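You operate a simulated robot arm through the tools that you are given. There is no shell and no other tool.

Carry out the task below with a simulated two-armed robot. There is one attempt and no reset: what you move stays moved.

TASK
Switch the air from block 25 over to block 27.
Fine: shut off 25, vent it and shut its red-tipped handle; on 27 shut the red-tipped handle before the blue-tipped one opens.

Only the result counts: the job must be done as asked and must still hold three seconds after the hand-in. Knocking over, shifting, dropping, spilling or breaking anything else fails it.

THE ROBOT
Two 7-joint arms with two-finger parallel grippers on one trunk that stands fixed in place. Base frame: the origin is at the foot of the trunk, x ahead of it, y to its left, z up. Lengths are in m, angles in rad, forces in N, time in s.
The left shoulder is at [0.061, 0.196, 1.329], the right one opposite. With the tool pointing down near the work surface each hand reaches from about 0.28 to 0.7 m from the base axis, measured 20 degrees to its own side. Payload 1.57 kg a hand.
Tool frame (each hand has its own): the origin (TCP) lies between the finger pads and is the grasp point; the fingertips stand 0.03 m ahead of it; z points along the fingers, y is the line along which they close. The gripper opens to 0.11 m. The fingers are 0.024 m wide and 0.012 m thick; the gripper's body (0.048 by 0.112 m) begins 0.078 m behind the TCP.
Orientation is that of the tool frame in the base frame, as a unit quaternion [x, y, z, w]. With the fingers straight down and closing along the base's y, the tool's x points along the base's -x, its y along +y and its z along -z.

THE INTERFACE
- The arms move only by the tool servo_tool. It takes "left_plan", "right_plan" or both (then of equal length, played together; a hand with none holds still); each is a list of rows, each a list of 7 numbers: the shift along the tool's x, y, z in cm, then the turn, a rotation vector about the tool's x, y, z in rad, then the finger opening in cm, from 0 to 11. In form: [[dx, dy, dz, rx, ry, rz, jaw], ...]. A call has 1 to 20 rows; each row is the pose to reach, as a shift and turn from the pose commanded when the call began, along the tool's axes at that moment. Rows are played at 5 a second. More than 0.05 m and 0.15 rad between two rows, or a gripper value outside its range, and nothing of the call is played. Where a pose cannot be reached the arm comes as near as it can. A force on the tool above 50 N (or 10 N above the force at the start of the call, whichever is more), or a blocked arm, ends the call early, and 0.2 s more pass. Each finger travels about 0.072 m/s and halts on what it meets, pressing with about 43 N; the grip force reading is that of the motor and also rises with nothing between the fingers. The clock runs only during rows and for 0.2 s after the last one: add rows that repeat a pose to give the fingers time. It gives the time, the measured TCP pose, the force on the tool (base axes), the opening and the grip force at its end, in the units of the frame above (readings bear some noise), with the torque about the TCP (base axes, N m) and any sound that the robot's microphone picked up.
- Cameras (640 x 400 px; columns grow to the right, rows downward): "scene" is now at [0.1062, -0.0368, 1.9347]; the picture's right is [-0.38, -0.93, -0.00], its down [-0.67, 0.27, -0.69] and it looks along [0.64, -0.26, -0.72] (base axes); focal length 353 px, centre (320, 200). "left" rides on the left gripper at [0.07, -0.016, -0.141] in its tool frame; the picture's right is [0.23, 0.97, 0.00], its down [-0.85, 0.20, -0.48] and it looks along [-0.47, 0.11, 0.88] (tool axes); focal length 222 px, centre (320, 200). "right" rides on the right gripper at [0.07, 0.016, -0.141] in its tool frame; the picture's right is [-0.23, 0.97, 0.00], its down [-0.85, -0.20, -0.48] and it looks along [-0.47, -0.11, 0.88] (tool axes); focal length 222 px, centre (320, 200). There is no depth. A picture from a camera that has moved, and an enlarged one, comes with that camera's place and axes in the base frame and with its lens. The place of the scene camera against the robot may be out by one fixed shift of up to 0.025 m in any direction.
- camera(camera): a new picture of that camera. No time passes.
- move_column(by): slides the trunk up (or, below 0, down) by that many m; the arms and the scene camera ride with it, the base frame stays. It gives what a move gives, with no picture.
- pan_tilt(pan, tilt): turns the head with the scene camera to pan (to the left, within 1.501 rad either way) and tilt (down, from -0.506 to 1.204), counted from straight ahead of the robot. It gives what a move gives.
- zoom(camera, box): a new picture of the part [left, top, right, bottom] of that camera's present view, enlarged. No time passes.
- job_done(): hands the job in; it is judged then, once.

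Nothing tells you positions but the pictures and the camera data. Unless the task says otherwise, let go and move clear before handing in.

The tools are called after "Call:" by a JSON object that holds its "op" and its "data". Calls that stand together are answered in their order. servo_tool: Moves the arms, as the interface text tells. Its arguments: {"type":"object","properties":{"left_plan":{"type":"array"},"right_plan":{"type":"array"}},"required":[]} The other tools are called the same way: move_column (by) slides the trunk up or down; pan_tilt (pan, tilt) turns the head that bears the scene camera; camera (camera) takes a picture; zoom (camera, box) takes an enlarged picture of a part of a camera's view; job_done () hands the job in.

At the start:

```text
time_s: 0.0
left_ee_pos: [0.3075, -0.055, 1.5531]
left_orientation: [-0.001, 1.0, 0.001, -0.001]
left_contact_force: [-0.3, -0.1, 0.4]
left_moment: [0.02, 0.02, -0.01]
left_grip_width: 0.11
left_grasp_force: 0.0
right_ee_pos: [0.3059, -0.3322, 1.5558]
right_orientation: [0.0, 1.0, 0.0, 0.0]
right_contact_force: [0.6, -0.1, -0.1]
right_moment: [-0.05, 0.0, -0.01]
right_grip_width: 0.11
right_grasp_force: 0.0
trunk travel left (down, up): [-0.925, 0.065]
head pan, tilt: [-0.389, 0.808]
```

scene: 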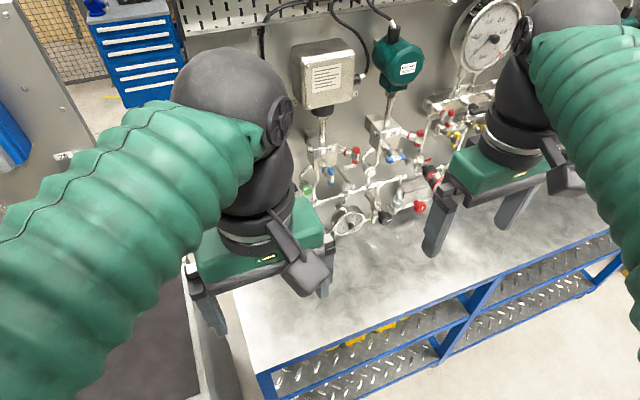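
right: 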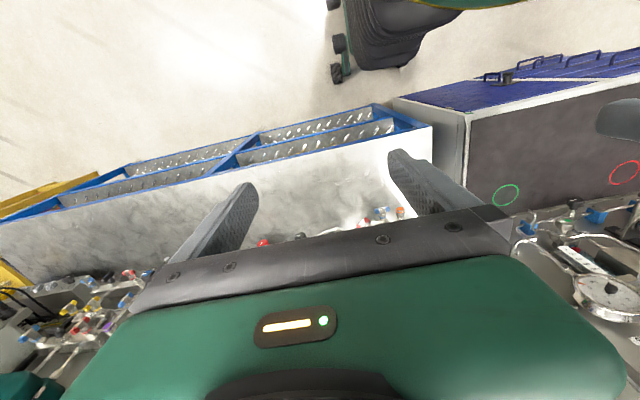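
left: 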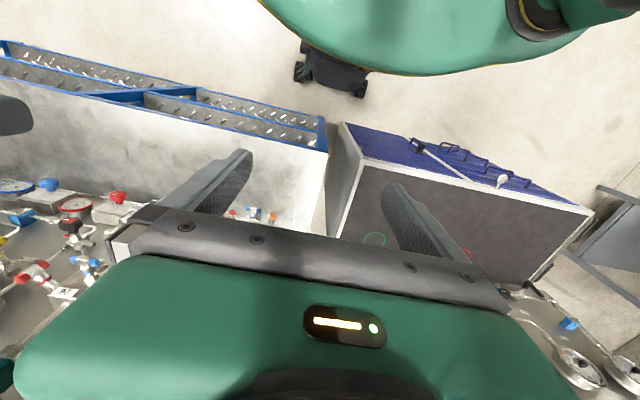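

The arms block part of the scene camera's view; a panel with several valve blocks stands behind the bench. I will enlarge the scene views to find blocks 25 and 27.

Call:
{"op": "zoom", "data": {"camera": "scene", "box": [280, 80, 480, 250]}}

Call:
{"op": "zoom", "data": {"camera": "scene", "box": [400, 60, 540, 180]}}

```text
2.35 times, centred on (380, 165) of scene
camera zoom: at [0.1062, -0.0368, 1.9347], right [-0.38, -0.93, 0.0], down [-0.67, 0.27, -0.69], along [0.64, -0.26, -0.72], focal length 830 px, centre (179, 282)
```

zoom: 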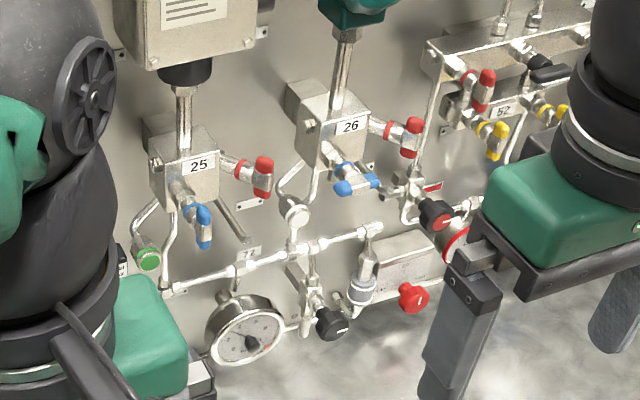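

```text
3.33 times, centred on (470, 120) of scene
camera zoom: at [0.1062, -0.0368, 1.9347], right [-0.38, -0.93, 0.0], down [-0.67, 0.27, -0.69], along [0.64, -0.26, -0.72], focal length 1176 px, centre (-180, 467)
```

zoom: 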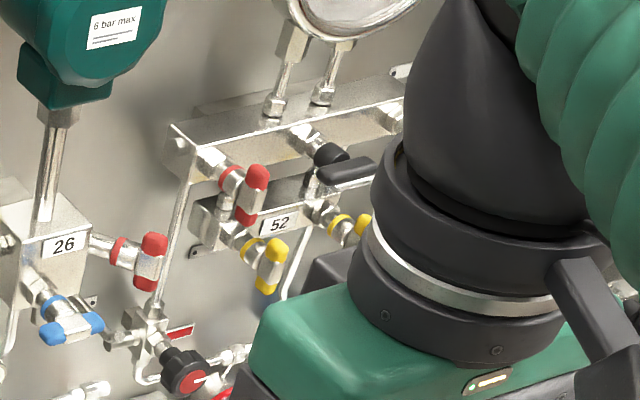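

I see block 25, 26 and 52; 27 isn't in view yet. I will pan the head both ways to look for it.

Call:
{"op": "pan_tilt", "data": {"pan": 0.2, "tilt": 0.7}}

Call:
{"op": "camera", "data": {"camera": "scene"}}

Call:
{"op": "pan_tilt", "data": {"pan": -0.9, "tilt": 0.7}}

Call:
{"op": "camera", "data": {"camera": "scene"}}

```text
time_s: 1.0
left_ee_pos: [0.3082, -0.056, 1.5529]
left_orientation: [0.0, 1.0, 0.001, 0.0]
left_contact_force: [-0.3, -0.3, -0.1]
left_moment: [-0.02, 0.01, 0.02]
left_grip_width: 0.1101
left_grasp_force: 0.1
right_ee_pos: [0.3066, -0.3313, 1.5565]
right_orientation: [0.0, 1.0, 0.0, -0.001]
right_contact_force: [-0.2, -0.8, -0.1]
right_moment: [-0.01, 0.0, 0.0]
right_grip_width: 0.11
right_grasp_force: 0.1
trunk travel left (down, up): [-0.925, 0.065]
head pan, tilt: [0.201, 0.7]
```

```text
taken
camera scene: at [0.1152, 0.0106, 1.9437], right [0.2, -0.98, 0.0], down [-0.63, -0.13, -0.76], along [0.75, 0.15, -0.64], focal length 353 px, centre (320, 200)
```

scene: 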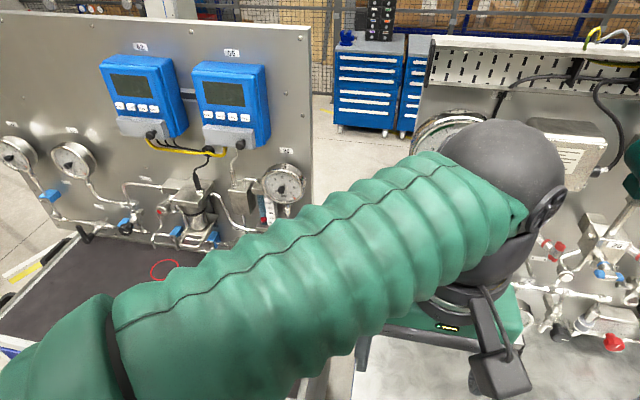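

```text
time_s: 2.3
left_ee_pos: [0.3081, -0.0551, 1.5532]
left_orientation: [0.001, 1.0, 0.002, -0.001]
left_contact_force: [-0.1, -0.5, 0.3]
left_moment: [-0.02, -0.01, -0.01]
left_grip_width: 0.1101
left_grasp_force: 0.1
right_ee_pos: [0.3067, -0.3312, 1.5563]
right_orientation: [0.0, 1.0, 0.0, 0.0]
right_contact_force: [-0.1, 0.2, -0.1]
right_moment: [0.01, 0.04, 0.02]
right_grip_width: 0.1102
right_grasp_force: 0.0
trunk travel left (down, up): [-0.925, 0.065]
head pan, tilt: [-0.901, 0.7]
```

```text
taken
camera scene: at [0.0848, -0.073, 1.9436], right [-0.78, -0.62, 0.0], down [-0.4, 0.51, -0.76], along [0.47, -0.6, -0.65], focal length 353 px, centre (320, 200)
```

scene: 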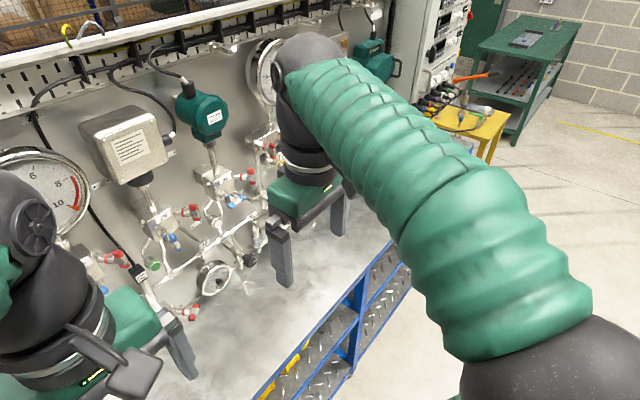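

Block 27 may be hidden behind the right or left arm. I will enlarge what can be seen now.

Call:
{"op": "zoom", "data": {"camera": "scene", "box": [60, 120, 280, 320]}}

Call:
{"op": "zoom", "data": {"camera": "scene", "box": [240, 20, 440, 220]}}

Call:
{"op": "zoom", "data": {"camera": "right", "box": [0, 240, 160, 400]}}

Call:
{"op": "zoom", "data": {"camera": "left", "box": [0, 170, 160, 330]}}

```text
2.00 times, centred on (170, 220) of scene
camera zoom: at [0.0848, -0.073, 1.9436], right [-0.78, -0.62, 0.0], down [-0.4, 0.51, -0.76], along [0.47, -0.6, -0.65], focal length 706 px, centre (620, 160)
```

zoom: 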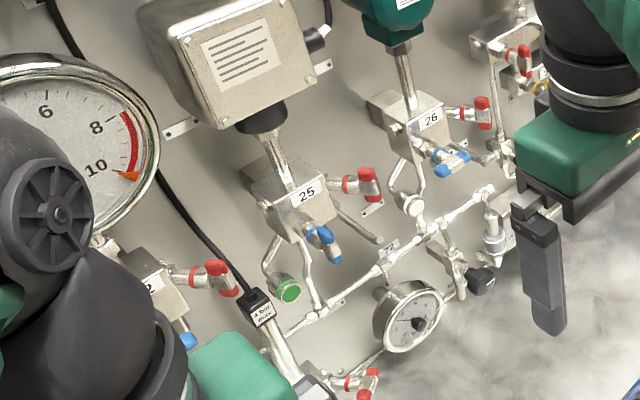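

```text
2.00 times, centred on (340, 120) of scene
camera zoom: at [0.0848, -0.073, 1.9436], right [-0.78, -0.62, 0.0], down [-0.4, 0.51, -0.76], along [0.47, -0.6, -0.65], focal length 706 px, centre (280, 360)
```

zoom: 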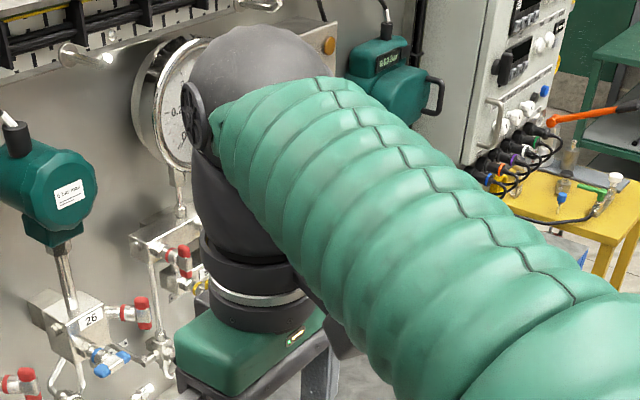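

```text
2.50 times, centred on (80, 320) of right
camera zoom: at [0.2369, -0.3156, 1.6977], right [0.23, 0.97, 0.0], down [0.86, -0.2, 0.48], along [0.47, -0.11, -0.88], focal length 555 px, centre (920, -100)
```

zoom: 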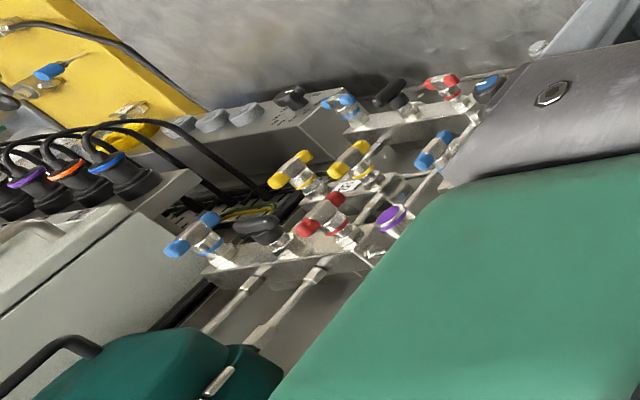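

```text
2.50 times, centred on (80, 250) of left
camera zoom: at [0.2381, -0.0705, 1.6938], right [-0.23, 0.97, 0.0], down [0.86, 0.2, 0.48], along [0.47, 0.11, -0.88], focal length 555 px, centre (920, 75)
```

zoom: 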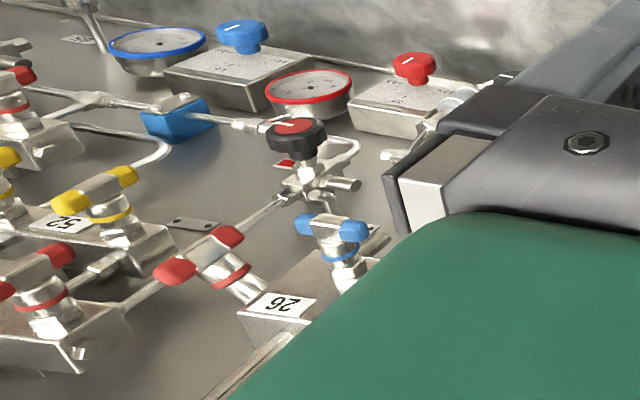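

Another block sits behind the left arm, with a label ending in 2 or 7. I will move the left hand out to the left and the right hand out to the right to clear the view.

Call:
{"op": "servo_tool", "data": {"left_plan": [[0, 4, 0, 0, 0, 0, 11], [0, 8, 0, 0, 0, 0, 11], [0, 12, 0, 0, 0, 0, 11], [0, 16, 0, 0, 0, 0, 11], [0, 20, 0, 0, 0, 0, 11], [0, 24, 0, 0, 0, 0, 11], [0, 28, 0, 0, 0, 0, 11], [0, 32, 0, 0, 0, 0, 11]], "right_plan": [[0, -3, 0, 0, 0, 0, 11], [0, -6, 0, 0, 0, 0, 11], [0, -9, 0, 0, 0, 0, 11], [0, -12, 0, 0, 0, 0, 11], [0, -15, 0, 0, 0, 0, 11], [0, -18, 0, 0, 0, 0, 11], [0, -21, 0, 0, 0, 0, 11], [0, -24, 0, 0, 0, 0, 11]]}}

Call:
{"op": "pan_tilt", "data": {"pan": -0.3, "tilt": 0.75}}

Call:
{"op": "camera", "data": {"camera": "scene"}}

```text
time_s: 4.1
left_ee_pos: [0.3067, 0.2634, 1.5516]
left_orientation: [0.0, 1.0, 0.001, -0.002]
left_contact_force: [0.4, -0.1, -0.5]
left_moment: [0.0, 0.03, -0.02]
left_grip_width: 0.1098
left_grasp_force: 0.1
right_ee_pos: [0.3034, -0.5731, 1.5547]
right_orientation: [0.0, 1.0, 0.001, -0.001]
right_contact_force: [-0.1, 0.1, 0.9]
right_moment: [0.01, -0.02, 0.03]
right_grip_width: 0.11
right_grasp_force: 0.1
trunk travel left (down, up): [-0.925, 0.065]
head pan, tilt: [-0.901, 0.7]
```

```text
time_s: 5.1
left_ee_pos: [0.3062, 0.2646, 1.5508]
left_orientation: [-0.001, 1.0, 0.001, 0.0]
left_contact_force: [0.2, 0.6, 0.3]
left_moment: [0.01, -0.02, 0.0]
left_grip_width: 0.11
left_grasp_force: 0.0
right_ee_pos: [0.3037, -0.5714, 1.5567]
right_orientation: [0.0, 1.0, 0.001, 0.0]
right_contact_force: [0.6, 0.9, 1.1]
right_moment: [0.0, -0.01, 0.05]
right_grip_width: 0.11
right_grasp_force: 0.0
trunk travel left (down, up): [-0.925, 0.065]
head pan, tilt: [-0.3, 0.75]
```

```text
taken
camera scene: at [0.1111, -0.0312, 1.9394], right [-0.3, -0.95, 0.0], down [-0.65, 0.2, -0.73], along [0.7, -0.22, -0.68], focal length 353 px, centre (320, 200)
```

scene: 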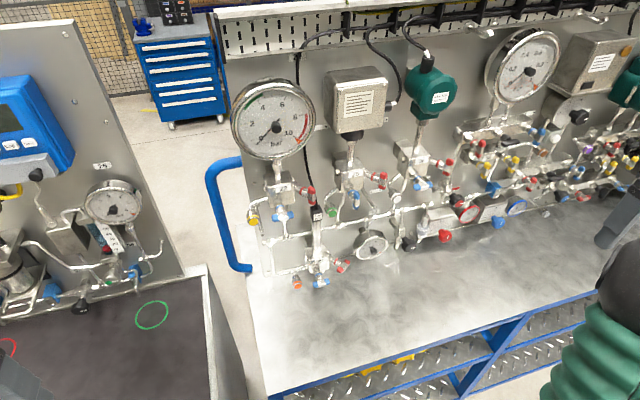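

Now the whole panel is visible: a gauge block at the left, then 25, 26 and more to the right. I will enlarge each to read labels and handle states.

Call:
{"op": "zoom", "data": {"camera": "scene", "box": [230, 150, 350, 300]}}

Call:
{"op": "zoom", "data": {"camera": "scene", "box": [320, 130, 460, 260]}}

Call:
{"op": "zoom", "data": {"camera": "scene", "box": [440, 100, 640, 240]}}

Call:
{"op": "zoom", "data": {"camera": "scene", "box": [0, 150, 180, 330]}}

```text
2.67 times, centred on (290, 225) of scene
camera zoom: at [0.1111, -0.0312, 1.9394], right [-0.3, -0.95, 0.0], down [-0.65, 0.2, -0.73], along [0.7, -0.22, -0.68], focal length 941 px, centre (400, 133)
```

zoom: 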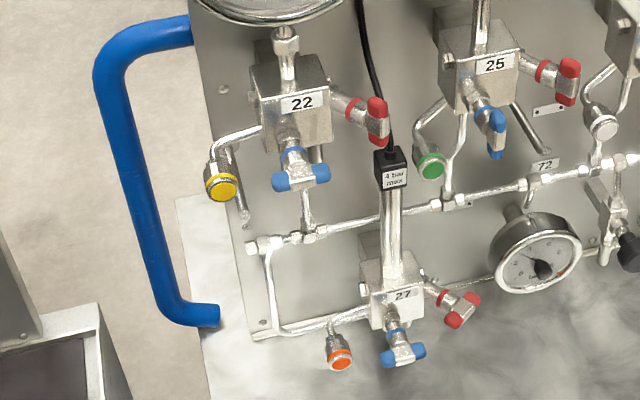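

```text
3.08 times, centred on (390, 195) of scene
camera zoom: at [0.1111, -0.0312, 1.9394], right [-0.3, -0.95, 0.0], down [-0.65, 0.2, -0.73], along [0.7, -0.22, -0.68], focal length 1086 px, centre (105, 215)
```

zoom: 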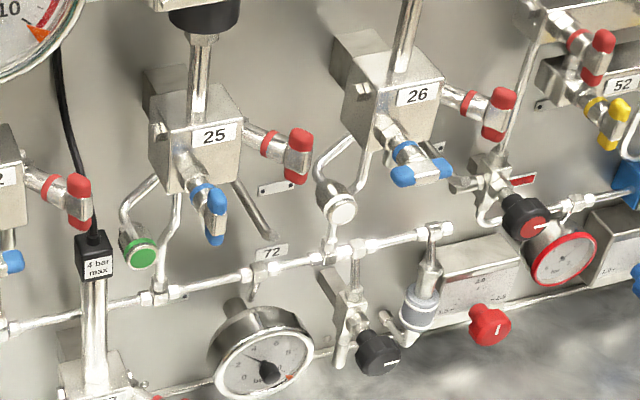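

```text
2.86 times, centred on (540, 170) of scene
camera zoom: at [0.1111, -0.0312, 1.9394], right [-0.3, -0.95, 0.0], down [-0.65, 0.2, -0.73], along [0.7, -0.22, -0.68], focal length 1008 px, centre (-309, 286)
```

zoom: 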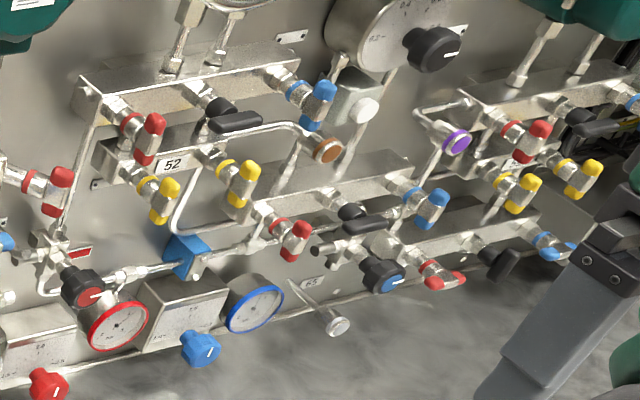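

```text
2.22 times, centred on (90, 240) of scene
camera zoom: at [0.1111, -0.0312, 1.9394], right [-0.3, -0.95, 0.0], down [-0.65, 0.2, -0.73], along [0.7, -0.22, -0.68], focal length 784 px, centre (831, 111)
```

zoom: 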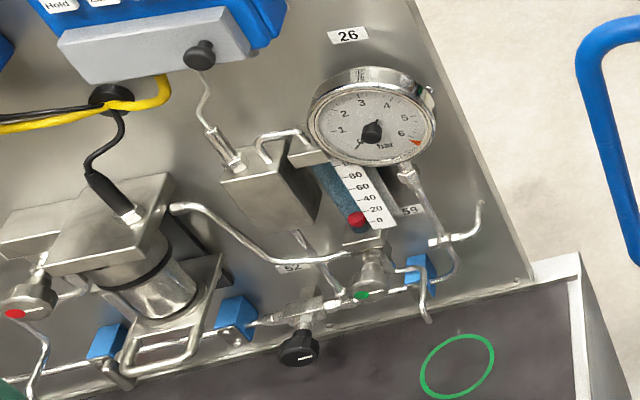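

Blocks 22, 25, 26 and 27 are identified: 27 is the low left block, 25 is upper middle. 25's blue handle is upright (in line with the flow) while 27's lies across; 27's red handle stands differently from the others. I will take wrist pictures to triangulate.

Call:
{"op": "camera", "data": {"camera": "left"}}

Call:
{"op": "camera", "data": {"camera": "right"}}

Call:
{"op": "zoom", "data": {"camera": "scene", "box": [290, 230, 360, 300]}}

Call:
{"op": "zoom", "data": {"camera": "scene", "box": [325, 150, 395, 220]}}

Call:
{"op": "zoom", "data": {"camera": "scene", "box": [345, 215, 405, 265]}}

```text
taken
camera left: at [0.2363, 0.2495, 1.6923], right [-0.23, 0.97, 0.0], down [0.86, 0.2, 0.48], along [0.47, 0.11, -0.88], focal length 222 px, centre (320, 200)
```

left: 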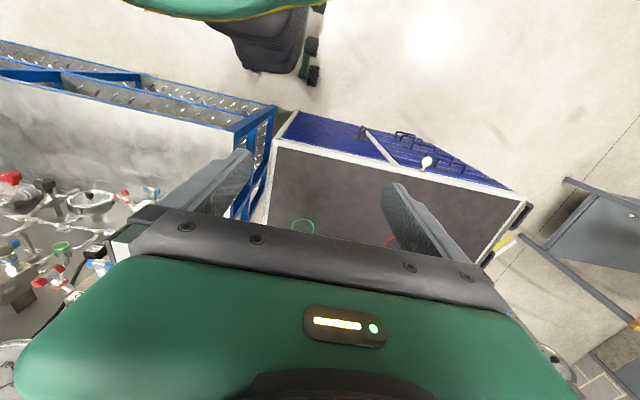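

```text
taken
camera right: at [0.2344, -0.5553, 1.6981], right [0.23, 0.97, 0.0], down [0.86, -0.2, 0.48], along [0.47, -0.11, -0.88], focal length 222 px, centre (320, 200)
```

right: 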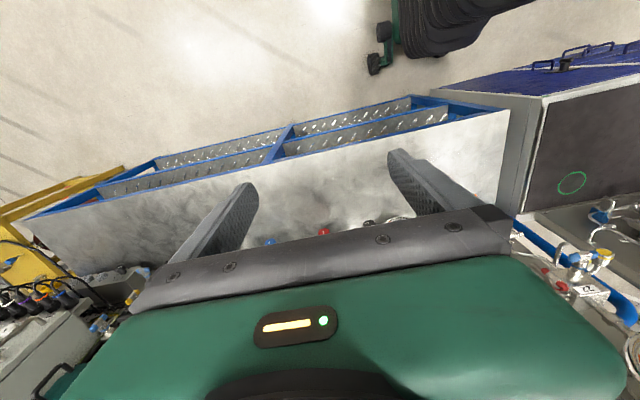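

```text
5.71 times, centred on (325, 265) of scene
camera zoom: at [0.1111, -0.0312, 1.9394], right [-0.3, -0.95, 0.0], down [-0.65, 0.2, -0.73], along [0.7, -0.22, -0.68], focal length 2016 px, centre (291, -171)
```

zoom: 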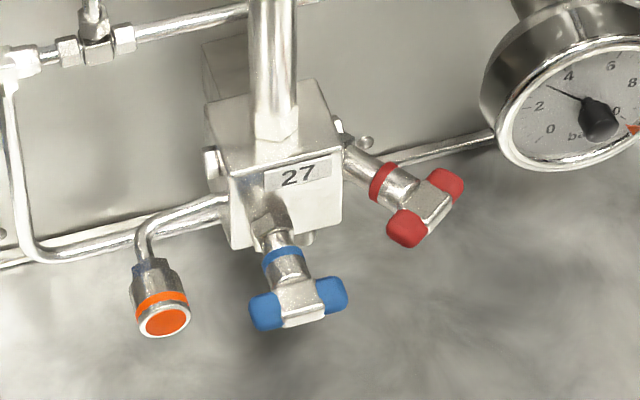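

```text
5.71 times, centred on (360, 185) of scene
camera zoom: at [0.1111, -0.0312, 1.9394], right [-0.3, -0.95, 0.0], down [-0.65, 0.2, -0.73], along [0.7, -0.22, -0.68], focal length 2016 px, centre (91, 286)
```

zoom: 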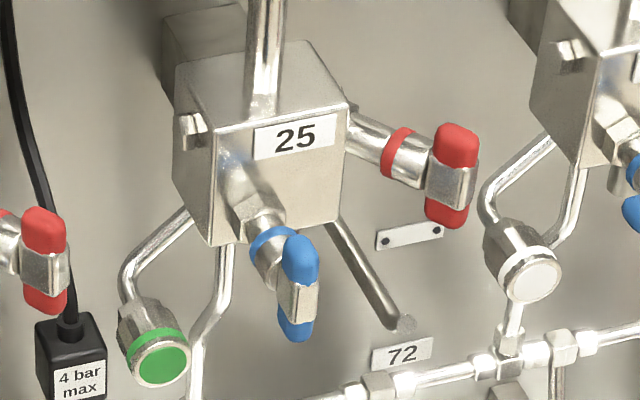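

```text
8.00 times, centred on (375, 240) of scene
camera zoom: at [0.1111, -0.0312, 1.9394], right [-0.3, -0.95, 0.0], down [-0.65, 0.2, -0.73], along [0.7, -0.22, -0.68], focal length 2823 px, centre (-120, -120)
```

zoom: 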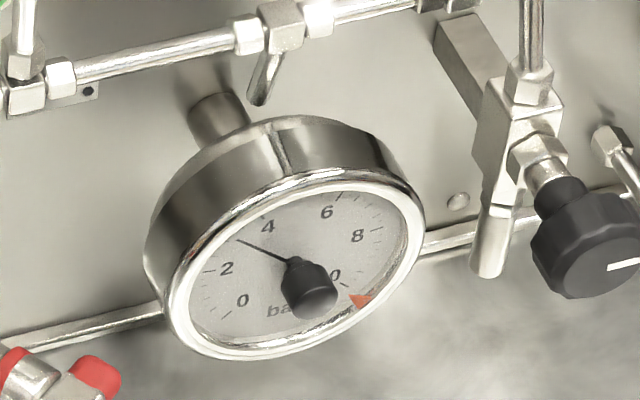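

The header gauge reads about 3 bar. I will enlarge the left wrist view to match features of blocks 22, 25 and 27 with the scene view.

Call:
{"op": "zoom", "data": {"camera": "left", "box": [0, 160, 160, 340]}}

Call:
{"op": "zoom", "data": {"camera": "right", "box": [500, 200, 640, 360]}}

```text
2.22 times, centred on (80, 250) of left
camera zoom: at [0.2363, 0.2495, 1.6923], right [-0.23, 0.97, 0.0], down [0.86, 0.2, 0.48], along [0.47, 0.11, -0.88], focal length 494 px, centre (853, 89)
```

zoom: 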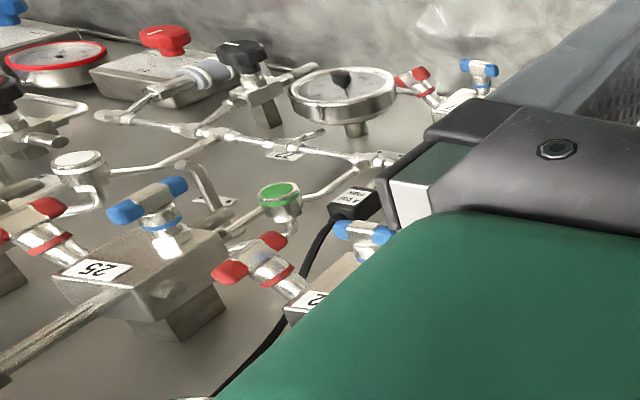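

```text
2.50 times, centred on (570, 280) of right
camera zoom: at [0.2344, -0.5553, 1.6981], right [0.23, 0.97, 0.0], down [0.86, -0.2, 0.48], along [0.47, -0.11, -0.88], focal length 555 px, centre (-305, 0)
```

zoom: 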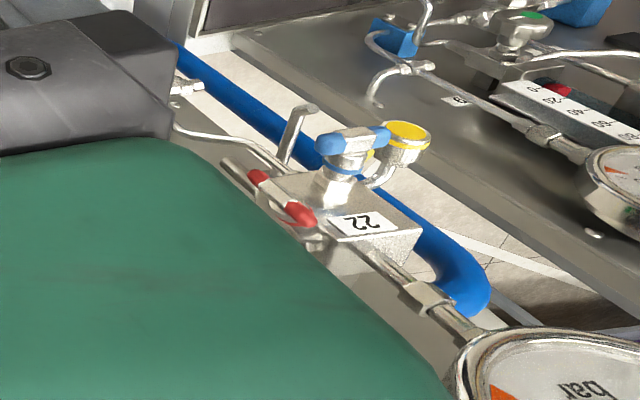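

The rays put the panel plane square to x: block labels at about x = 0.72, 25's blue handle near (0.67, -0.29, 1.36), 27's blue handle near (0.67, -0.21, 1.05). The right arm is well placed, so I turn its hand to point forward and bring it in front of block 25 at a safe distance.

Call:
{"op": "servo_tool", "data": {"right_plan": [[-1, 2, 1.4, 0, -0.13, 0, 11], [-2, 4, 2.9, 0, -0.26, 0, 11], [-3.5, 6, 4.4, 0, -0.39, 0, 11], [-5, 8, 5.8, 0, -0.52, 0, 11], [-6.5, 10, 7.3, 0, -0.65, 0, 11], [-8, 12, 8.8, 0, -0.78, 0, 11], [-9.5, 14, 10.2, 0, -0.92, 0, 11], [-11, 16, 11.7, 0, -1.05, 0, 11], [-12, 18, 13.2, 0, -1.18, 0, 11], [-13, 20, 14.7, 0, -1.31, 0, 11], [-14.5, 22, 16.1, 0, -1.44, 0, 11], [-15.6, 24.2, 17.6, 0, -1.5708, 0, 11]]}}

Call:
{"op": "camera", "data": {"camera": "scene"}}

Call:
{"op": "camera", "data": {"camera": "right"}}

```text
time_s: 7.7
left_ee_pos: [0.3104, 0.2649, 1.5514]
left_orientation: [0.001, 1.0, 0.001, -0.002]
left_contact_force: [0.2, 0.2, -0.6]
left_moment: [0.01, 0.03, 0.01]
left_grip_width: 0.1099
left_grasp_force: 0.0
right_ee_pos: [0.4923, -0.3527, 1.37]
right_orientation: [0.0, 0.708, 0.0, 0.706]
right_contact_force: [0.3, 0.5, -0.5]
right_moment: [0.01, 0.02, 0.03]
right_grip_width: 0.1098
right_grasp_force: 0.0
right hand out of reach, approached as far as the arm can: row 10, 11, 12
trunk travel left (down, up): [-0.925, 0.065]
head pan, tilt: [-0.3, 0.75]
```

```text
taken
camera scene: at [0.1176, -0.0321, 1.939], right [-0.3, -0.96, 0.0], down [-0.65, 0.2, -0.73], along [0.7, -0.22, -0.69], focal length 353 px, centre (320, 200)
```

scene: 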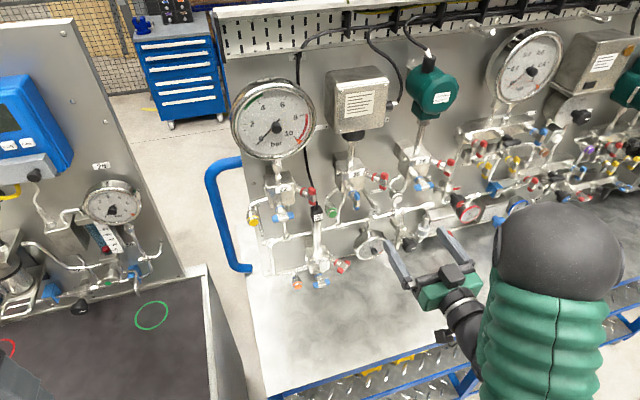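

```text
taken
camera right: at [0.3503, -0.3366, 1.2998], right [0.0, 0.97, 0.23], down [-0.48, -0.2, 0.86], along [0.88, -0.11, 0.46], focal length 222 px, centre (320, 200)
```

right: 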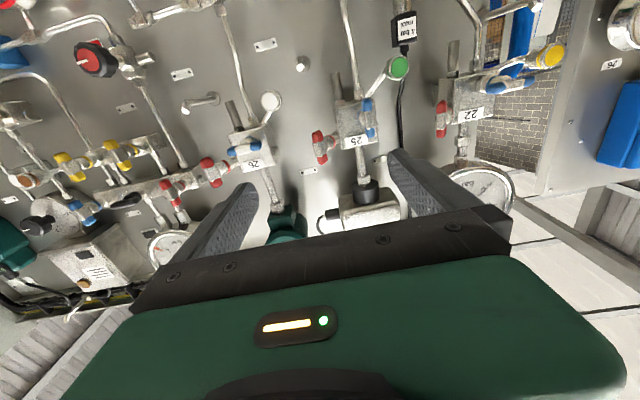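

The hand points forward, just below the blocks' level and about 0.15 m short of the handles. I will enlarge the wrist view for a measurement of 25's handles.

Call:
{"op": "zoom", "data": {"camera": "right", "box": [280, 40, 500, 180]}}

Call:
{"op": "zoom", "data": {"camera": "scene", "box": [280, 150, 480, 300]}}

```text
2.86 times, centred on (390, 110) of right
camera zoom: at [0.3503, -0.3366, 1.2998], right [0.0, 0.97, 0.23], down [-0.48, -0.2, 0.86], along [0.88, -0.11, 0.46], focal length 635 px, centre (120, 457)
```

zoom: 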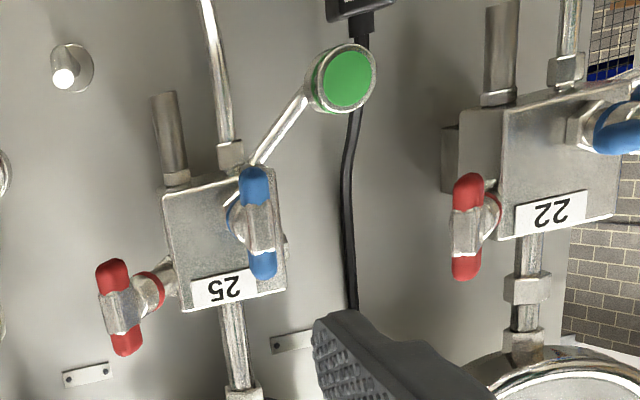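

```text
2.67 times, centred on (380, 225) of scene
camera zoom: at [0.1176, -0.0321, 1.939], right [-0.3, -0.96, 0.0], down [-0.65, 0.2, -0.73], along [0.7, -0.22, -0.69], focal length 941 px, centre (160, 133)
```

zoom: 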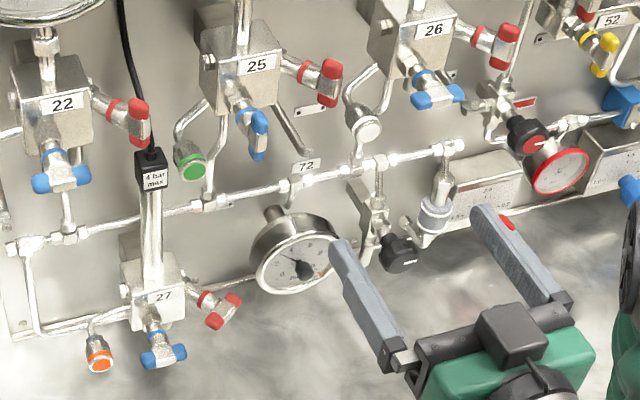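

From wrist-camera triangulation: 25's blue handle bar centre is about (0.662, -0.284, 1.360), vertical, ~5.5 cm long; 25's red handle about (0.678, -0.355, 1.386). I align the right hand in front of the blue handle and narrow the jaw.

Call:
{"op": "servo_tool", "data": {"right_plan": [[0.5, 1.1, 1.5, 0, 0, 0, 9], [1, 2.2, 3, 0, 0, 0, 7], [1.5, 3.4, 4.5, 0, 0, 0, 5], [2, 4.5, 6, 0, 0, 0, 5], [2, 4.5, 6, 0, 0, 0, 5]]}}

Call:
{"op": "camera", "data": {"camera": "right"}}

Call:
{"op": "camera", "data": {"camera": "scene"}}

```text
time_s: 8.9
left_ee_pos: [0.3043, 0.2675, 1.5516]
left_orientation: [0.0, 1.0, 0.0, -0.001]
left_contact_force: [0.1, -0.2, 0.1]
left_moment: [0.0, 0.01, 0.0]
left_grip_width: 0.1103
left_grasp_force: 0.1
right_ee_pos: [0.5459, -0.3061, 1.3529]
right_orientation: [-0.001, 0.707, 0.001, 0.707]
right_contact_force: [0.2, 0.4, 0.2]
right_moment: [0.02, 0.03, 0.0]
right_grip_width: 0.0505
right_grasp_force: 0.0
trunk travel left (down, up): [-0.925, 0.065]
head pan, tilt: [-0.3, 0.75]
```

```text
taken
camera right: at [0.4055, -0.2897, 1.2836], right [0.0, 0.97, 0.23], down [-0.48, -0.2, 0.86], along [0.88, -0.11, 0.47], focal length 222 px, centre (320, 200)
```

right: 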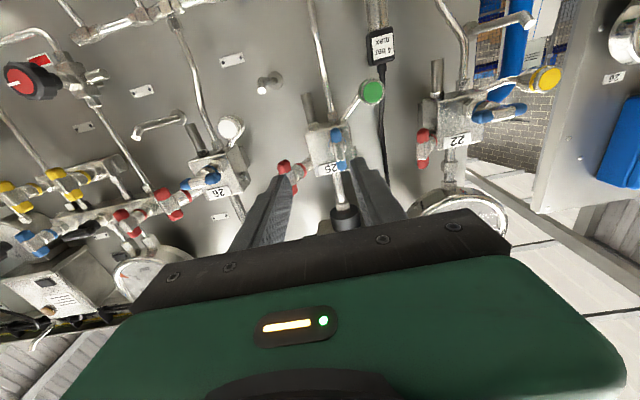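

```text
taken
camera scene: at [0.111, -0.029, 1.9394], right [-0.3, -0.96, 0.0], down [-0.65, 0.2, -0.73], along [0.7, -0.22, -0.68], focal length 353 px, centre (320, 200)
```

scene: 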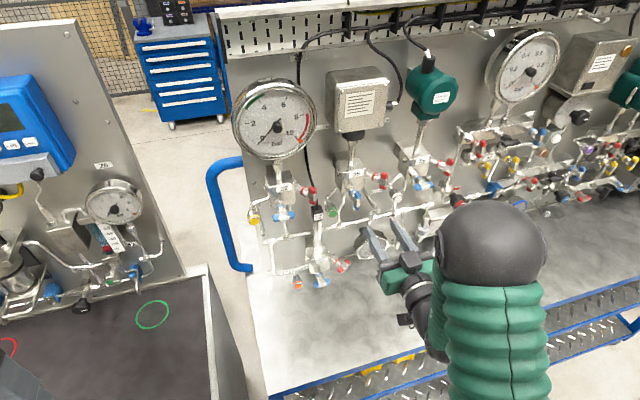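

The hand is now at about (0.546, -0.306, 1.353). I will enlarge to refine where the blue bar is relative to the fingers.

Call:
{"op": "zoom", "data": {"camera": "right", "box": [250, 60, 430, 220]}}

Call:
{"op": "zoom", "data": {"camera": "scene", "box": [320, 150, 440, 280]}}

```text
2.50 times, centred on (340, 140) of right
camera zoom: at [0.4055, -0.2897, 1.2836], right [0.0, 0.97, 0.23], down [-0.48, -0.2, 0.86], along [0.88, -0.11, 0.47], focal length 555 px, centre (270, 350)
```

zoom: 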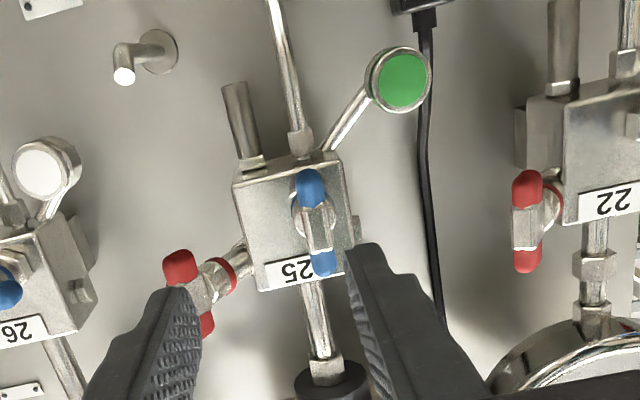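

```text
3.08 times, centred on (380, 215) of scene
camera zoom: at [0.111, -0.029, 1.9394], right [-0.3, -0.96, 0.0], down [-0.65, 0.2, -0.73], along [0.7, -0.22, -0.68], focal length 1086 px, centre (135, 154)
```

zoom: 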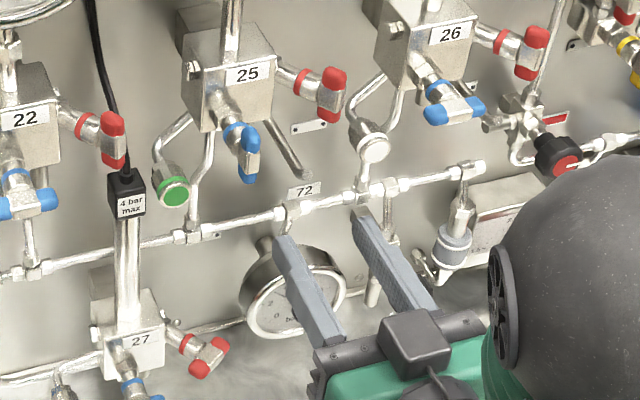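

The blue bar of 25 resolves consistently at about (0.662, -0.284, 1.360). I align to it and advance with the jaw 4 cm open, a finger to each side of the upright bar.

Call:
{"op": "servo_tool", "data": {"right_plan": [[-0.4, 1.1, 1, 0, 0, 0, 4], [-0.7, 2.2, 2.5, 0, 0, 0, 4], [-0.7, 2.2, 5, 0, 0, 0, 4], [-0.7, 2.2, 7, 0, 0, 0, 4], [-0.7, 2.2, 8.5, 0, 0, 0, 4], [-0.7, 2.2, 9.5, 0, 0, 0, 4], [-0.7, 2.2, 9.5, 0, 0, 0, 4]]}}

Call:
{"op": "zoom", "data": {"camera": "right", "box": [220, 60, 420, 220]}}

Call:
{"op": "zoom", "data": {"camera": "scene", "box": [310, 130, 430, 260]}}

```text
time_s: 10.5
left_ee_pos: [0.3055, 0.2661, 1.5529]
left_orientation: [-0.001, 1.0, 0.001, -0.001]
left_contact_force: [-0.5, -0.5, 0.1]
left_moment: [0.0, 0.03, 0.01]
left_grip_width: 0.1097
left_grasp_force: 0.1
right_ee_pos: [0.6423, -0.2893, 1.3592]
right_orientation: [-0.003, 0.708, 0.004, 0.706]
right_contact_force: [-0.7, 0.3, -0.4]
right_moment: [-0.02, 0.05, 0.0]
right_grip_width: 0.0399
right_grasp_force: 0.0
right hand out of reach, approached as far as the arm can: row 5, 6, 7
trunk travel left (down, up): [-0.925, 0.065]
head pan, tilt: [-0.3, 0.75]
```

```text
2.50 times, centred on (320, 140) of right
camera zoom: at [0.5014, -0.2746, 1.2902], right [-0.01, 0.97, 0.23], down [-0.47, -0.2, 0.86], along [0.88, -0.1, 0.46], focal length 555 px, centre (320, 350)
```

zoom: 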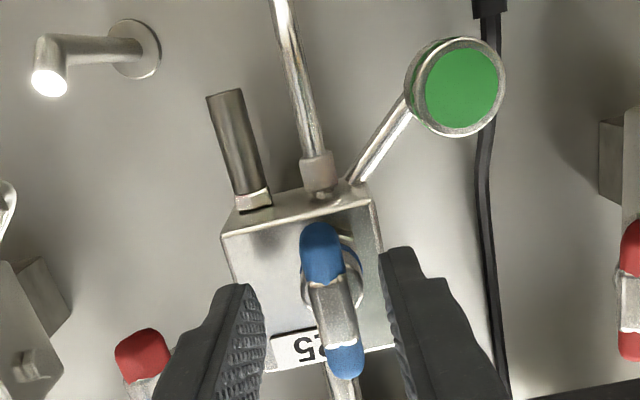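

```text
3.08 times, centred on (370, 195) of scene
camera zoom: at [0.1125, -0.0292, 1.9393], right [-0.3, -0.96, 0.0], down [-0.65, 0.2, -0.73], along [0.7, -0.22, -0.68], focal length 1086 px, centre (166, 215)
```

zoom: 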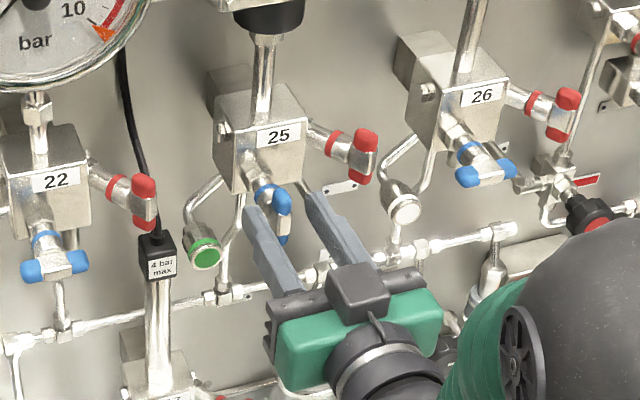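

The fingers straddle the bar, but the arm reports its reach limit about 2 cm short. I back off 6 cm and test whether rolling the hand in free air is possible, and then the column height.

Call:
{"op": "servo_tool", "data": {"right_plan": [[0, 0, -3, 0, 0, 0, 4], [0, 0, -6, 0, 0, 0, 4], [0, 0, -8, 0, 0, 0, 4]]}}

Call:
{"op": "servo_tool", "data": {"right_plan": [[0, 0, 0, 0, 0, 0.14, 4], [0, 0, 0, 0, 0, 0.28, 4], [0, 0, 0, 0, 0, 0.42, 4], [0, 0, 0, 0, 0, 0.56, 4], [0, 0, 0, 0, 0, 0.7, 4], [0, 0, 0, 0, 0, 0.84, 4], [0, 0, 0, 0, 0, 0.98, 4], [0, 0, 0, 0, 0, 1.12, 4], [0, 0, 0, 0, 0, 1.26, 4], [0, 0, 0, 0, 0, 1.4, 4], [0, 0, 0, 0, 0, 1.54, 4]]}}

Call:
{"op": "camera", "data": {"camera": "right"}}

Call:
{"op": "camera", "data": {"camera": "scene"}}

```text
time_s: 11.3
left_ee_pos: [0.305, 0.2677, 1.5506]
left_orientation: [0.0, 1.0, -0.001, 0.0]
left_contact_force: [0.0, 0.3, -0.2]
left_moment: [0.0, -0.01, -0.04]
left_grip_width: 0.11
left_grasp_force: 0.1
right_ee_pos: [0.5591, -0.2871, 1.3608]
right_orientation: [0.0, 0.707, 0.0, 0.707]
right_contact_force: [0.0, -1.1, 0.5]
right_moment: [0.03, 0.0, 0.01]
right_grip_width: 0.0398
right_grasp_force: 0.0
trunk travel left (down, up): [-0.925, 0.065]
head pan, tilt: [-0.3, 0.75]
```

```text
time_s: 13.7
left_ee_pos: [0.3054, 0.2666, 1.5514]
left_orientation: [0.001, 1.0, 0.0, -0.001]
left_contact_force: [-0.1, -0.1, 0.2]
left_moment: [0.01, 0.04, -0.01]
left_grip_width: 0.1101
left_grasp_force: 0.1
right_ee_pos: [0.5604, -0.2888, 1.3598]
right_orientation: [0.493, 0.508, 0.493, 0.506]
right_contact_force: [-0.3, 0.2, 0.2]
right_moment: [0.02, -0.03, 0.0]
right_grip_width: 0.04
right_grasp_force: 0.2
trunk travel left (down, up): [-0.925, 0.065]
head pan, tilt: [-0.3, 0.75]
```

```text
taken
camera right: at [0.4204, -0.2186, 1.3741], right [0.0, -0.2, 0.98], down [-0.48, -0.86, -0.17], along [0.88, -0.47, -0.1], focal length 222 px, centre (320, 200)
```

right: 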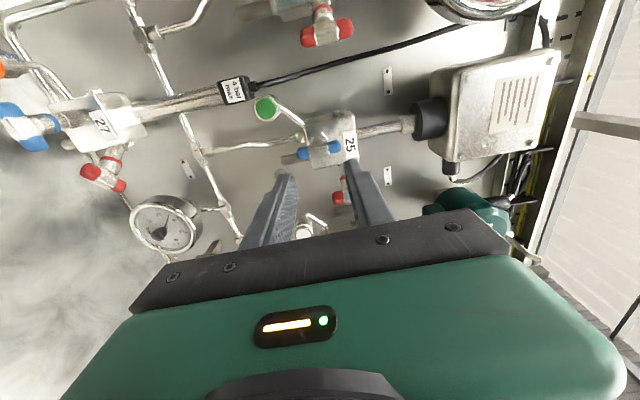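

```text
taken
camera scene: at [0.1121, -0.0295, 1.9393], right [-0.3, -0.96, 0.0], down [-0.65, 0.2, -0.73], along [0.7, -0.22, -0.68], focal length 353 px, centre (320, 200)
```

scene: 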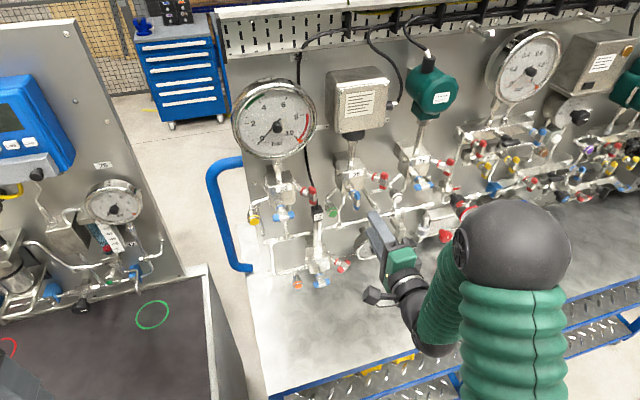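

Rolling works at this distance. I test the forward reach in this roll with the jaw fully open so that nothing is touched.

Call:
{"op": "servo_tool", "data": {"right_plan": [[0, 0, 0, 0, 0, 0, 7], [0, 0, 0, 0, 0, 0, 11], [0, 0, 0, 0, 0, 0, 11], [0, 0, 3, 0, 0, 0, 11], [0, 0, 6, 0, 0, 0, 11], [0, 0, 8, 0, 0, 0, 11], [0, 0, 9.5, 0, 0, 0, 11], [0, 0, 9.5, 0, 0, 0, 11]]}}

Call:
{"op": "camera", "data": {"camera": "right"}}

```text
time_s: 15.5
left_ee_pos: [0.3062, 0.2667, 1.5515]
left_orientation: [0.0, 1.0, 0.0, -0.001]
left_contact_force: [0.0, -0.3, -0.2]
left_moment: [-0.01, 0.02, -0.01]
left_grip_width: 0.1101
left_grasp_force: 0.0
right_ee_pos: [0.6569, -0.289, 1.3601]
right_orientation: [0.492, 0.509, 0.492, 0.507]
right_contact_force: [-0.7, 0.1, -1.0]
right_moment: [-0.05, 0.02, -0.01]
right_grip_width: 0.1102
right_grasp_force: 0.0
trunk travel left (down, up): [-0.925, 0.065]
head pan, tilt: [-0.3, 0.75]
```

```text
taken
camera right: at [0.5161, -0.2188, 1.3734], right [0.0, -0.2, 0.98], down [-0.48, -0.86, -0.17], along [0.88, -0.47, -0.1], focal length 222 px, centre (320, 200)
```

right: 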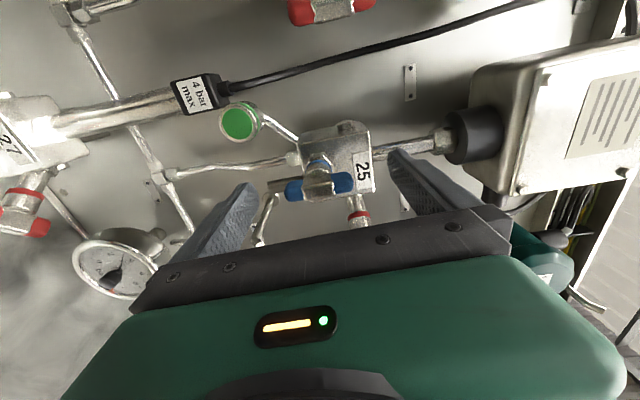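

In this roll the hand reaches far enough. I back up, roll back to straddle the upright bar, and try the advance again with a small sideways correction.

Call:
{"op": "servo_tool", "data": {"right_plan": [[0, 0, -3, 0, 0, 0, 11], [0, 0, -6, 0, 0, 0, 11], [0.2, 0, -8, 0, 0, 0, 8], [0.4, 0, -8, 0, 0, -0.14, 4], [0.4, 0, -8, 0, 0, -0.28, 4], [0.4, 0, -8, 0, 0, -0.42, 4], [0.4, 0, -8, 0, 0, -0.56, 4], [0.4, 0, -8, 0, 0, -0.7, 4], [0.4, 0, -8, 0, 0, -0.84, 4], [0.4, 0, -8, 0, 0, -0.98, 4], [0.4, 0, -8, 0, 0, -1.12, 4], [0.4, 0, -8, 0, 0, -1.26, 4], [0.4, 0, -8, 0, 0, -1.4, 4], [0.4, 0, -8, 0, 0, -1.54, 4]]}}

Call:
{"op": "servo_tool", "data": {"right_plan": [[0, 0, 2.5, 0, 0, 0, 4], [0, 0, 4.5, 0, 0, 0, 4], [0, 0, 6.2, 0, 0, 0, 4], [0, 0, 7.2, 0, 0, 0, 4], [0, 0, 7.2, 0, 0, 0, 4]]}}

Call:
{"op": "zoom", "data": {"camera": "right", "box": [220, 60, 420, 220]}}

```text
time_s: 18.5
left_ee_pos: [0.3066, 0.2673, 1.5518]
left_orientation: [0.0, 1.0, -0.001, -0.001]
left_contact_force: [0.0, -0.2, -0.4]
left_moment: [0.01, 0.02, -0.02]
left_grip_width: 0.1103
left_grasp_force: 0.0
right_ee_pos: [0.575, -0.2843, 1.3591]
right_orientation: [-0.002, 0.708, -0.001, 0.707]
right_contact_force: [-1.2, 0.1, -0.3]
right_moment: [-0.02, -0.01, -0.01]
right_grip_width: 0.04
right_grasp_force: 0.0
trunk travel left (down, up): [-0.925, 0.065]
head pan, tilt: [-0.3, 0.75]
```

```text
time_s: 19.7
left_ee_pos: [0.3063, 0.266, 1.5503]
left_orientation: [0.0, 1.0, 0.0, 0.0]
left_contact_force: [-0.8, 0.4, 0.3]
left_moment: [0.01, 0.0, -0.01]
left_grip_width: 0.1103
left_grasp_force: 0.1
right_ee_pos: [0.6473, -0.2895, 1.361]
right_orientation: [-0.003, 0.708, 0.004, 0.706]
right_contact_force: [-0.6, 0.1, -0.4]
right_moment: [0.04, 0.0, 0.01]
right_grip_width: 0.04
right_grasp_force: 0.0
right hand out of reach, approached as far as the arm can: row 3, 4, 5
trunk travel left (down, up): [-0.925, 0.065]
head pan, tilt: [-0.3, 0.75]
```

```text
2.50 times, centred on (320, 140) of right
camera zoom: at [0.5069, -0.2752, 1.2912], right [-0.01, 0.97, 0.23], down [-0.47, -0.2, 0.86], along [0.88, -0.1, 0.46], focal length 555 px, centre (320, 350)
```

zoom: 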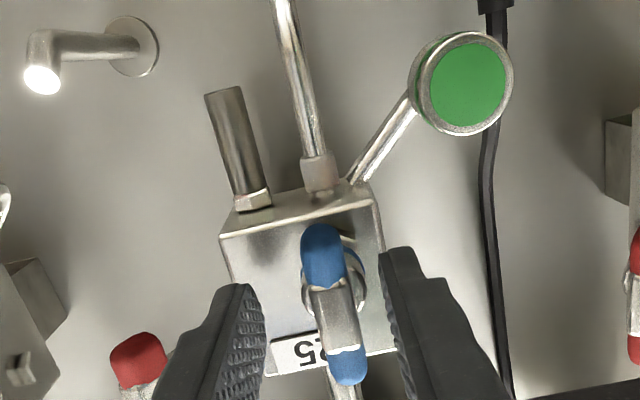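

The limit comes again at x ≈ 0.647. I back off and lower the trunk 0.1 m to see whether the reach improves from a lower shoulder.

Call:
{"op": "servo_tool", "data": {"right_plan": [[0, 0, -3, 0, 0, 0, 4], [0, 0, -6, 0, 0, 0, 4], [0, 0, -8, 0, 0, 0, 4]]}}

Call:
{"op": "move_column", "data": {"by": -0.1}}

Call:
{"op": "servo_tool", "data": {"right_plan": [[-3, 0, 0, 0, 0, 0, 4], [-6, 0, 0, 0, 0, 0, 4], [-10, 0, 0, 0, 0, 0, 4], [-10, 0, 0, 0, 0, 0, 4]]}}

```text
time_s: 20.5
left_ee_pos: [0.3057, 0.2685, 1.5516]
left_orientation: [0.0, 1.0, 0.0, -0.001]
left_contact_force: [-0.1, 0.3, 0.1]
left_moment: [0.01, 0.0, 0.0]
left_grip_width: 0.1099
left_grasp_force: 0.1
right_ee_pos: [0.5659, -0.2882, 1.3617]
right_orientation: [0.0, 0.707, 0.0, 0.707]
right_contact_force: [0.4, 0.2, 0.4]
right_moment: [0.01, -0.01, 0.0]
right_grip_width: 0.0399
right_grasp_force: 0.2
trunk travel left (down, up): [-0.925, 0.065]
head pan, tilt: [-0.3, 0.75]
```

```text
time_s: 21.9
left_ee_pos: [0.3067, 0.268, 1.4535]
left_orientation: [0.0, 1.0, 0.0, 0.0]
left_contact_force: [0.3, -0.4, -0.6]
left_moment: [0.03, 0.02, 0.0]
left_grip_width: 0.1101
left_grasp_force: 0.0
right_ee_pos: [0.567, -0.288, 1.2612]
right_orientation: [0.0, 0.708, 0.0, 0.707]
right_contact_force: [0.6, 0.4, -0.1]
right_moment: [0.01, 0.0, -0.01]
right_grip_width: 0.0398
right_grasp_force: 0.1
trunk travel left (down, up): [-0.825, 0.165]
head pan, tilt: [-0.3, 0.75]
```

```text
time_s: 22.9
left_ee_pos: [0.307, 0.2671, 1.4502]
left_orientation: [0.0, 1.0, 0.0, -0.002]
left_contact_force: [-0.7, -1.0, -0.5]
left_moment: [-0.01, -0.02, -0.02]
left_grip_width: 0.1102
left_grasp_force: 0.0
right_ee_pos: [0.5649, -0.2875, 1.3607]
right_orientation: [-0.001, 0.708, 0.001, 0.706]
right_contact_force: [0.1, -0.1, 0.0]
right_moment: [0.02, 0.01, 0.01]
right_grip_width: 0.0399
right_grasp_force: 0.0
trunk travel left (down, up): [-0.825, 0.165]
head pan, tilt: [-0.3, 0.75]
```

At trunk -0.1 the same pose is held. I advance again, 4 mm further left, toward the bar.

Call:
{"op": "servo_tool", "data": {"right_plan": [[0, 0.3, 2.5, 0, 0, 0, 4], [0, 0.3, 5, 0, 0, 0, 4], [0, 0.3, 7, 0, 0, 0, 4], [0, 0.3, 8.5, 0, 0, 0, 4], [0, 0.3, 9.2, 0, 0, 0, 4], [0, 0.3, 9.2, 0, 0, 0, 4]]}}

Call:
{"op": "zoom", "data": {"camera": "right", "box": [220, 60, 420, 220]}}

Call:
{"op": "zoom", "data": {"camera": "scene", "box": [310, 130, 430, 260]}}

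```text
time_s: 24.2
left_ee_pos: [0.3053, 0.2663, 1.452]
left_orientation: [0.0, 1.0, -0.001, -0.001]
left_contact_force: [0.1, 0.4, 0.5]
left_moment: [-0.05, 0.02, -0.01]
left_grip_width: 0.1101
left_grasp_force: 0.0
right_ee_pos: [0.6587, -0.2845, 1.3623]
right_orientation: [0.001, 0.708, -0.001, 0.707]
right_contact_force: [-0.3, 0.5, 0.4]
right_moment: [0.01, 0.0, -0.01]
right_grip_width: 0.0399
right_grasp_force: 0.1
trunk travel left (down, up): [-0.825, 0.165]
head pan, tilt: [-0.3, 0.75]
```

```text
2.50 times, centred on (320, 140) of right
camera zoom: at [0.5178, -0.2682, 1.2916], right [0.0, 0.97, 0.23], down [-0.48, -0.2, 0.86], along [0.88, -0.11, 0.47], focal length 555 px, centre (320, 350)
```

zoom: 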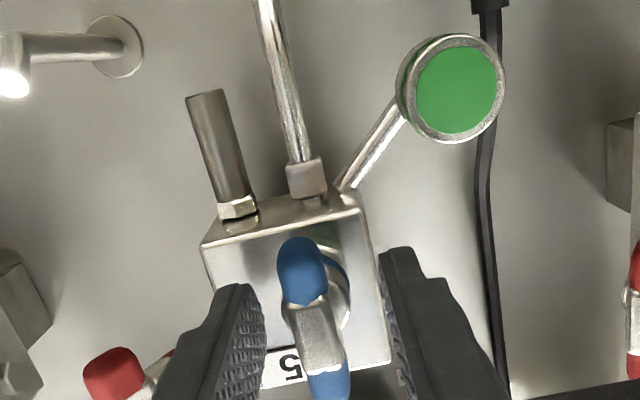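

```text
3.08 times, centred on (370, 195) of scene
camera zoom: at [0.1121, -0.0289, 1.8393], right [-0.3, -0.96, 0.0], down [-0.65, 0.2, -0.73], along [0.7, -0.22, -0.68], focal length 1086 px, centre (166, 215)
```

zoom: 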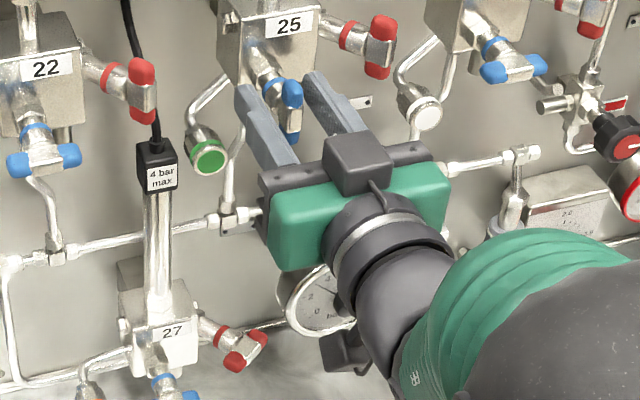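

The hand now reaches (0.659, -0.285, 1.362) with the bar centred between the fingers. I close the jaw on the bar.

Call:
{"op": "servo_tool", "data": {"right_plan": [[0, 0, 0, 0, 0, 0, 2], [0, 0, 0, 0, 0, 0, 1], [0, 0, 0, 0, 0, 0, 0], [0, 0, 0, 0, 0, 0, 0]]}}

Call:
{"op": "zoom", "data": {"camera": "right", "box": [220, 60, 420, 220]}}

```text
time_s: 25.2
left_ee_pos: [0.3051, 0.2659, 1.4522]
left_orientation: [0.0, 1.0, 0.0, 0.0]
left_contact_force: [1.0, -0.1, -0.8]
left_moment: [-0.03, 0.0, -0.03]
left_grip_width: 0.1101
left_grasp_force: 0.1
right_ee_pos: [0.6592, -0.2855, 1.3612]
right_orientation: [0.001, 0.707, -0.001, 0.707]
right_contact_force: [0.1, -0.4, 1.2]
right_moment: [-0.02, 0.13, -0.05]
right_grip_width: 0.0212
right_grasp_force: 33.9
trunk travel left (down, up): [-0.825, 0.165]
head pan, tilt: [-0.3, 0.75]
```

```text
2.50 times, centred on (320, 140) of right
camera zoom: at [0.5175, -0.2688, 1.2916], right [0.0, 0.97, 0.23], down [-0.48, -0.2, 0.86], along [0.88, -0.11, 0.47], focal length 555 px, centre (320, 350)
```

zoom: 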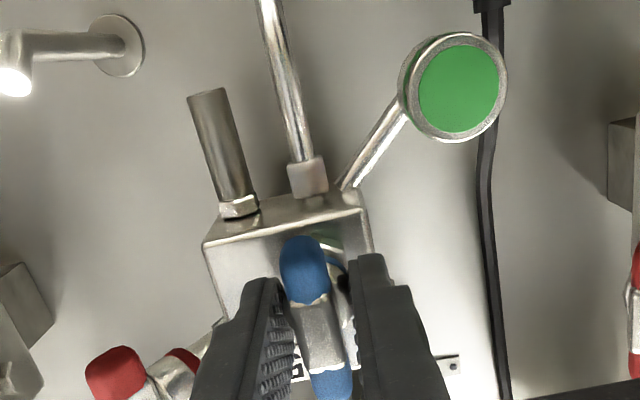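

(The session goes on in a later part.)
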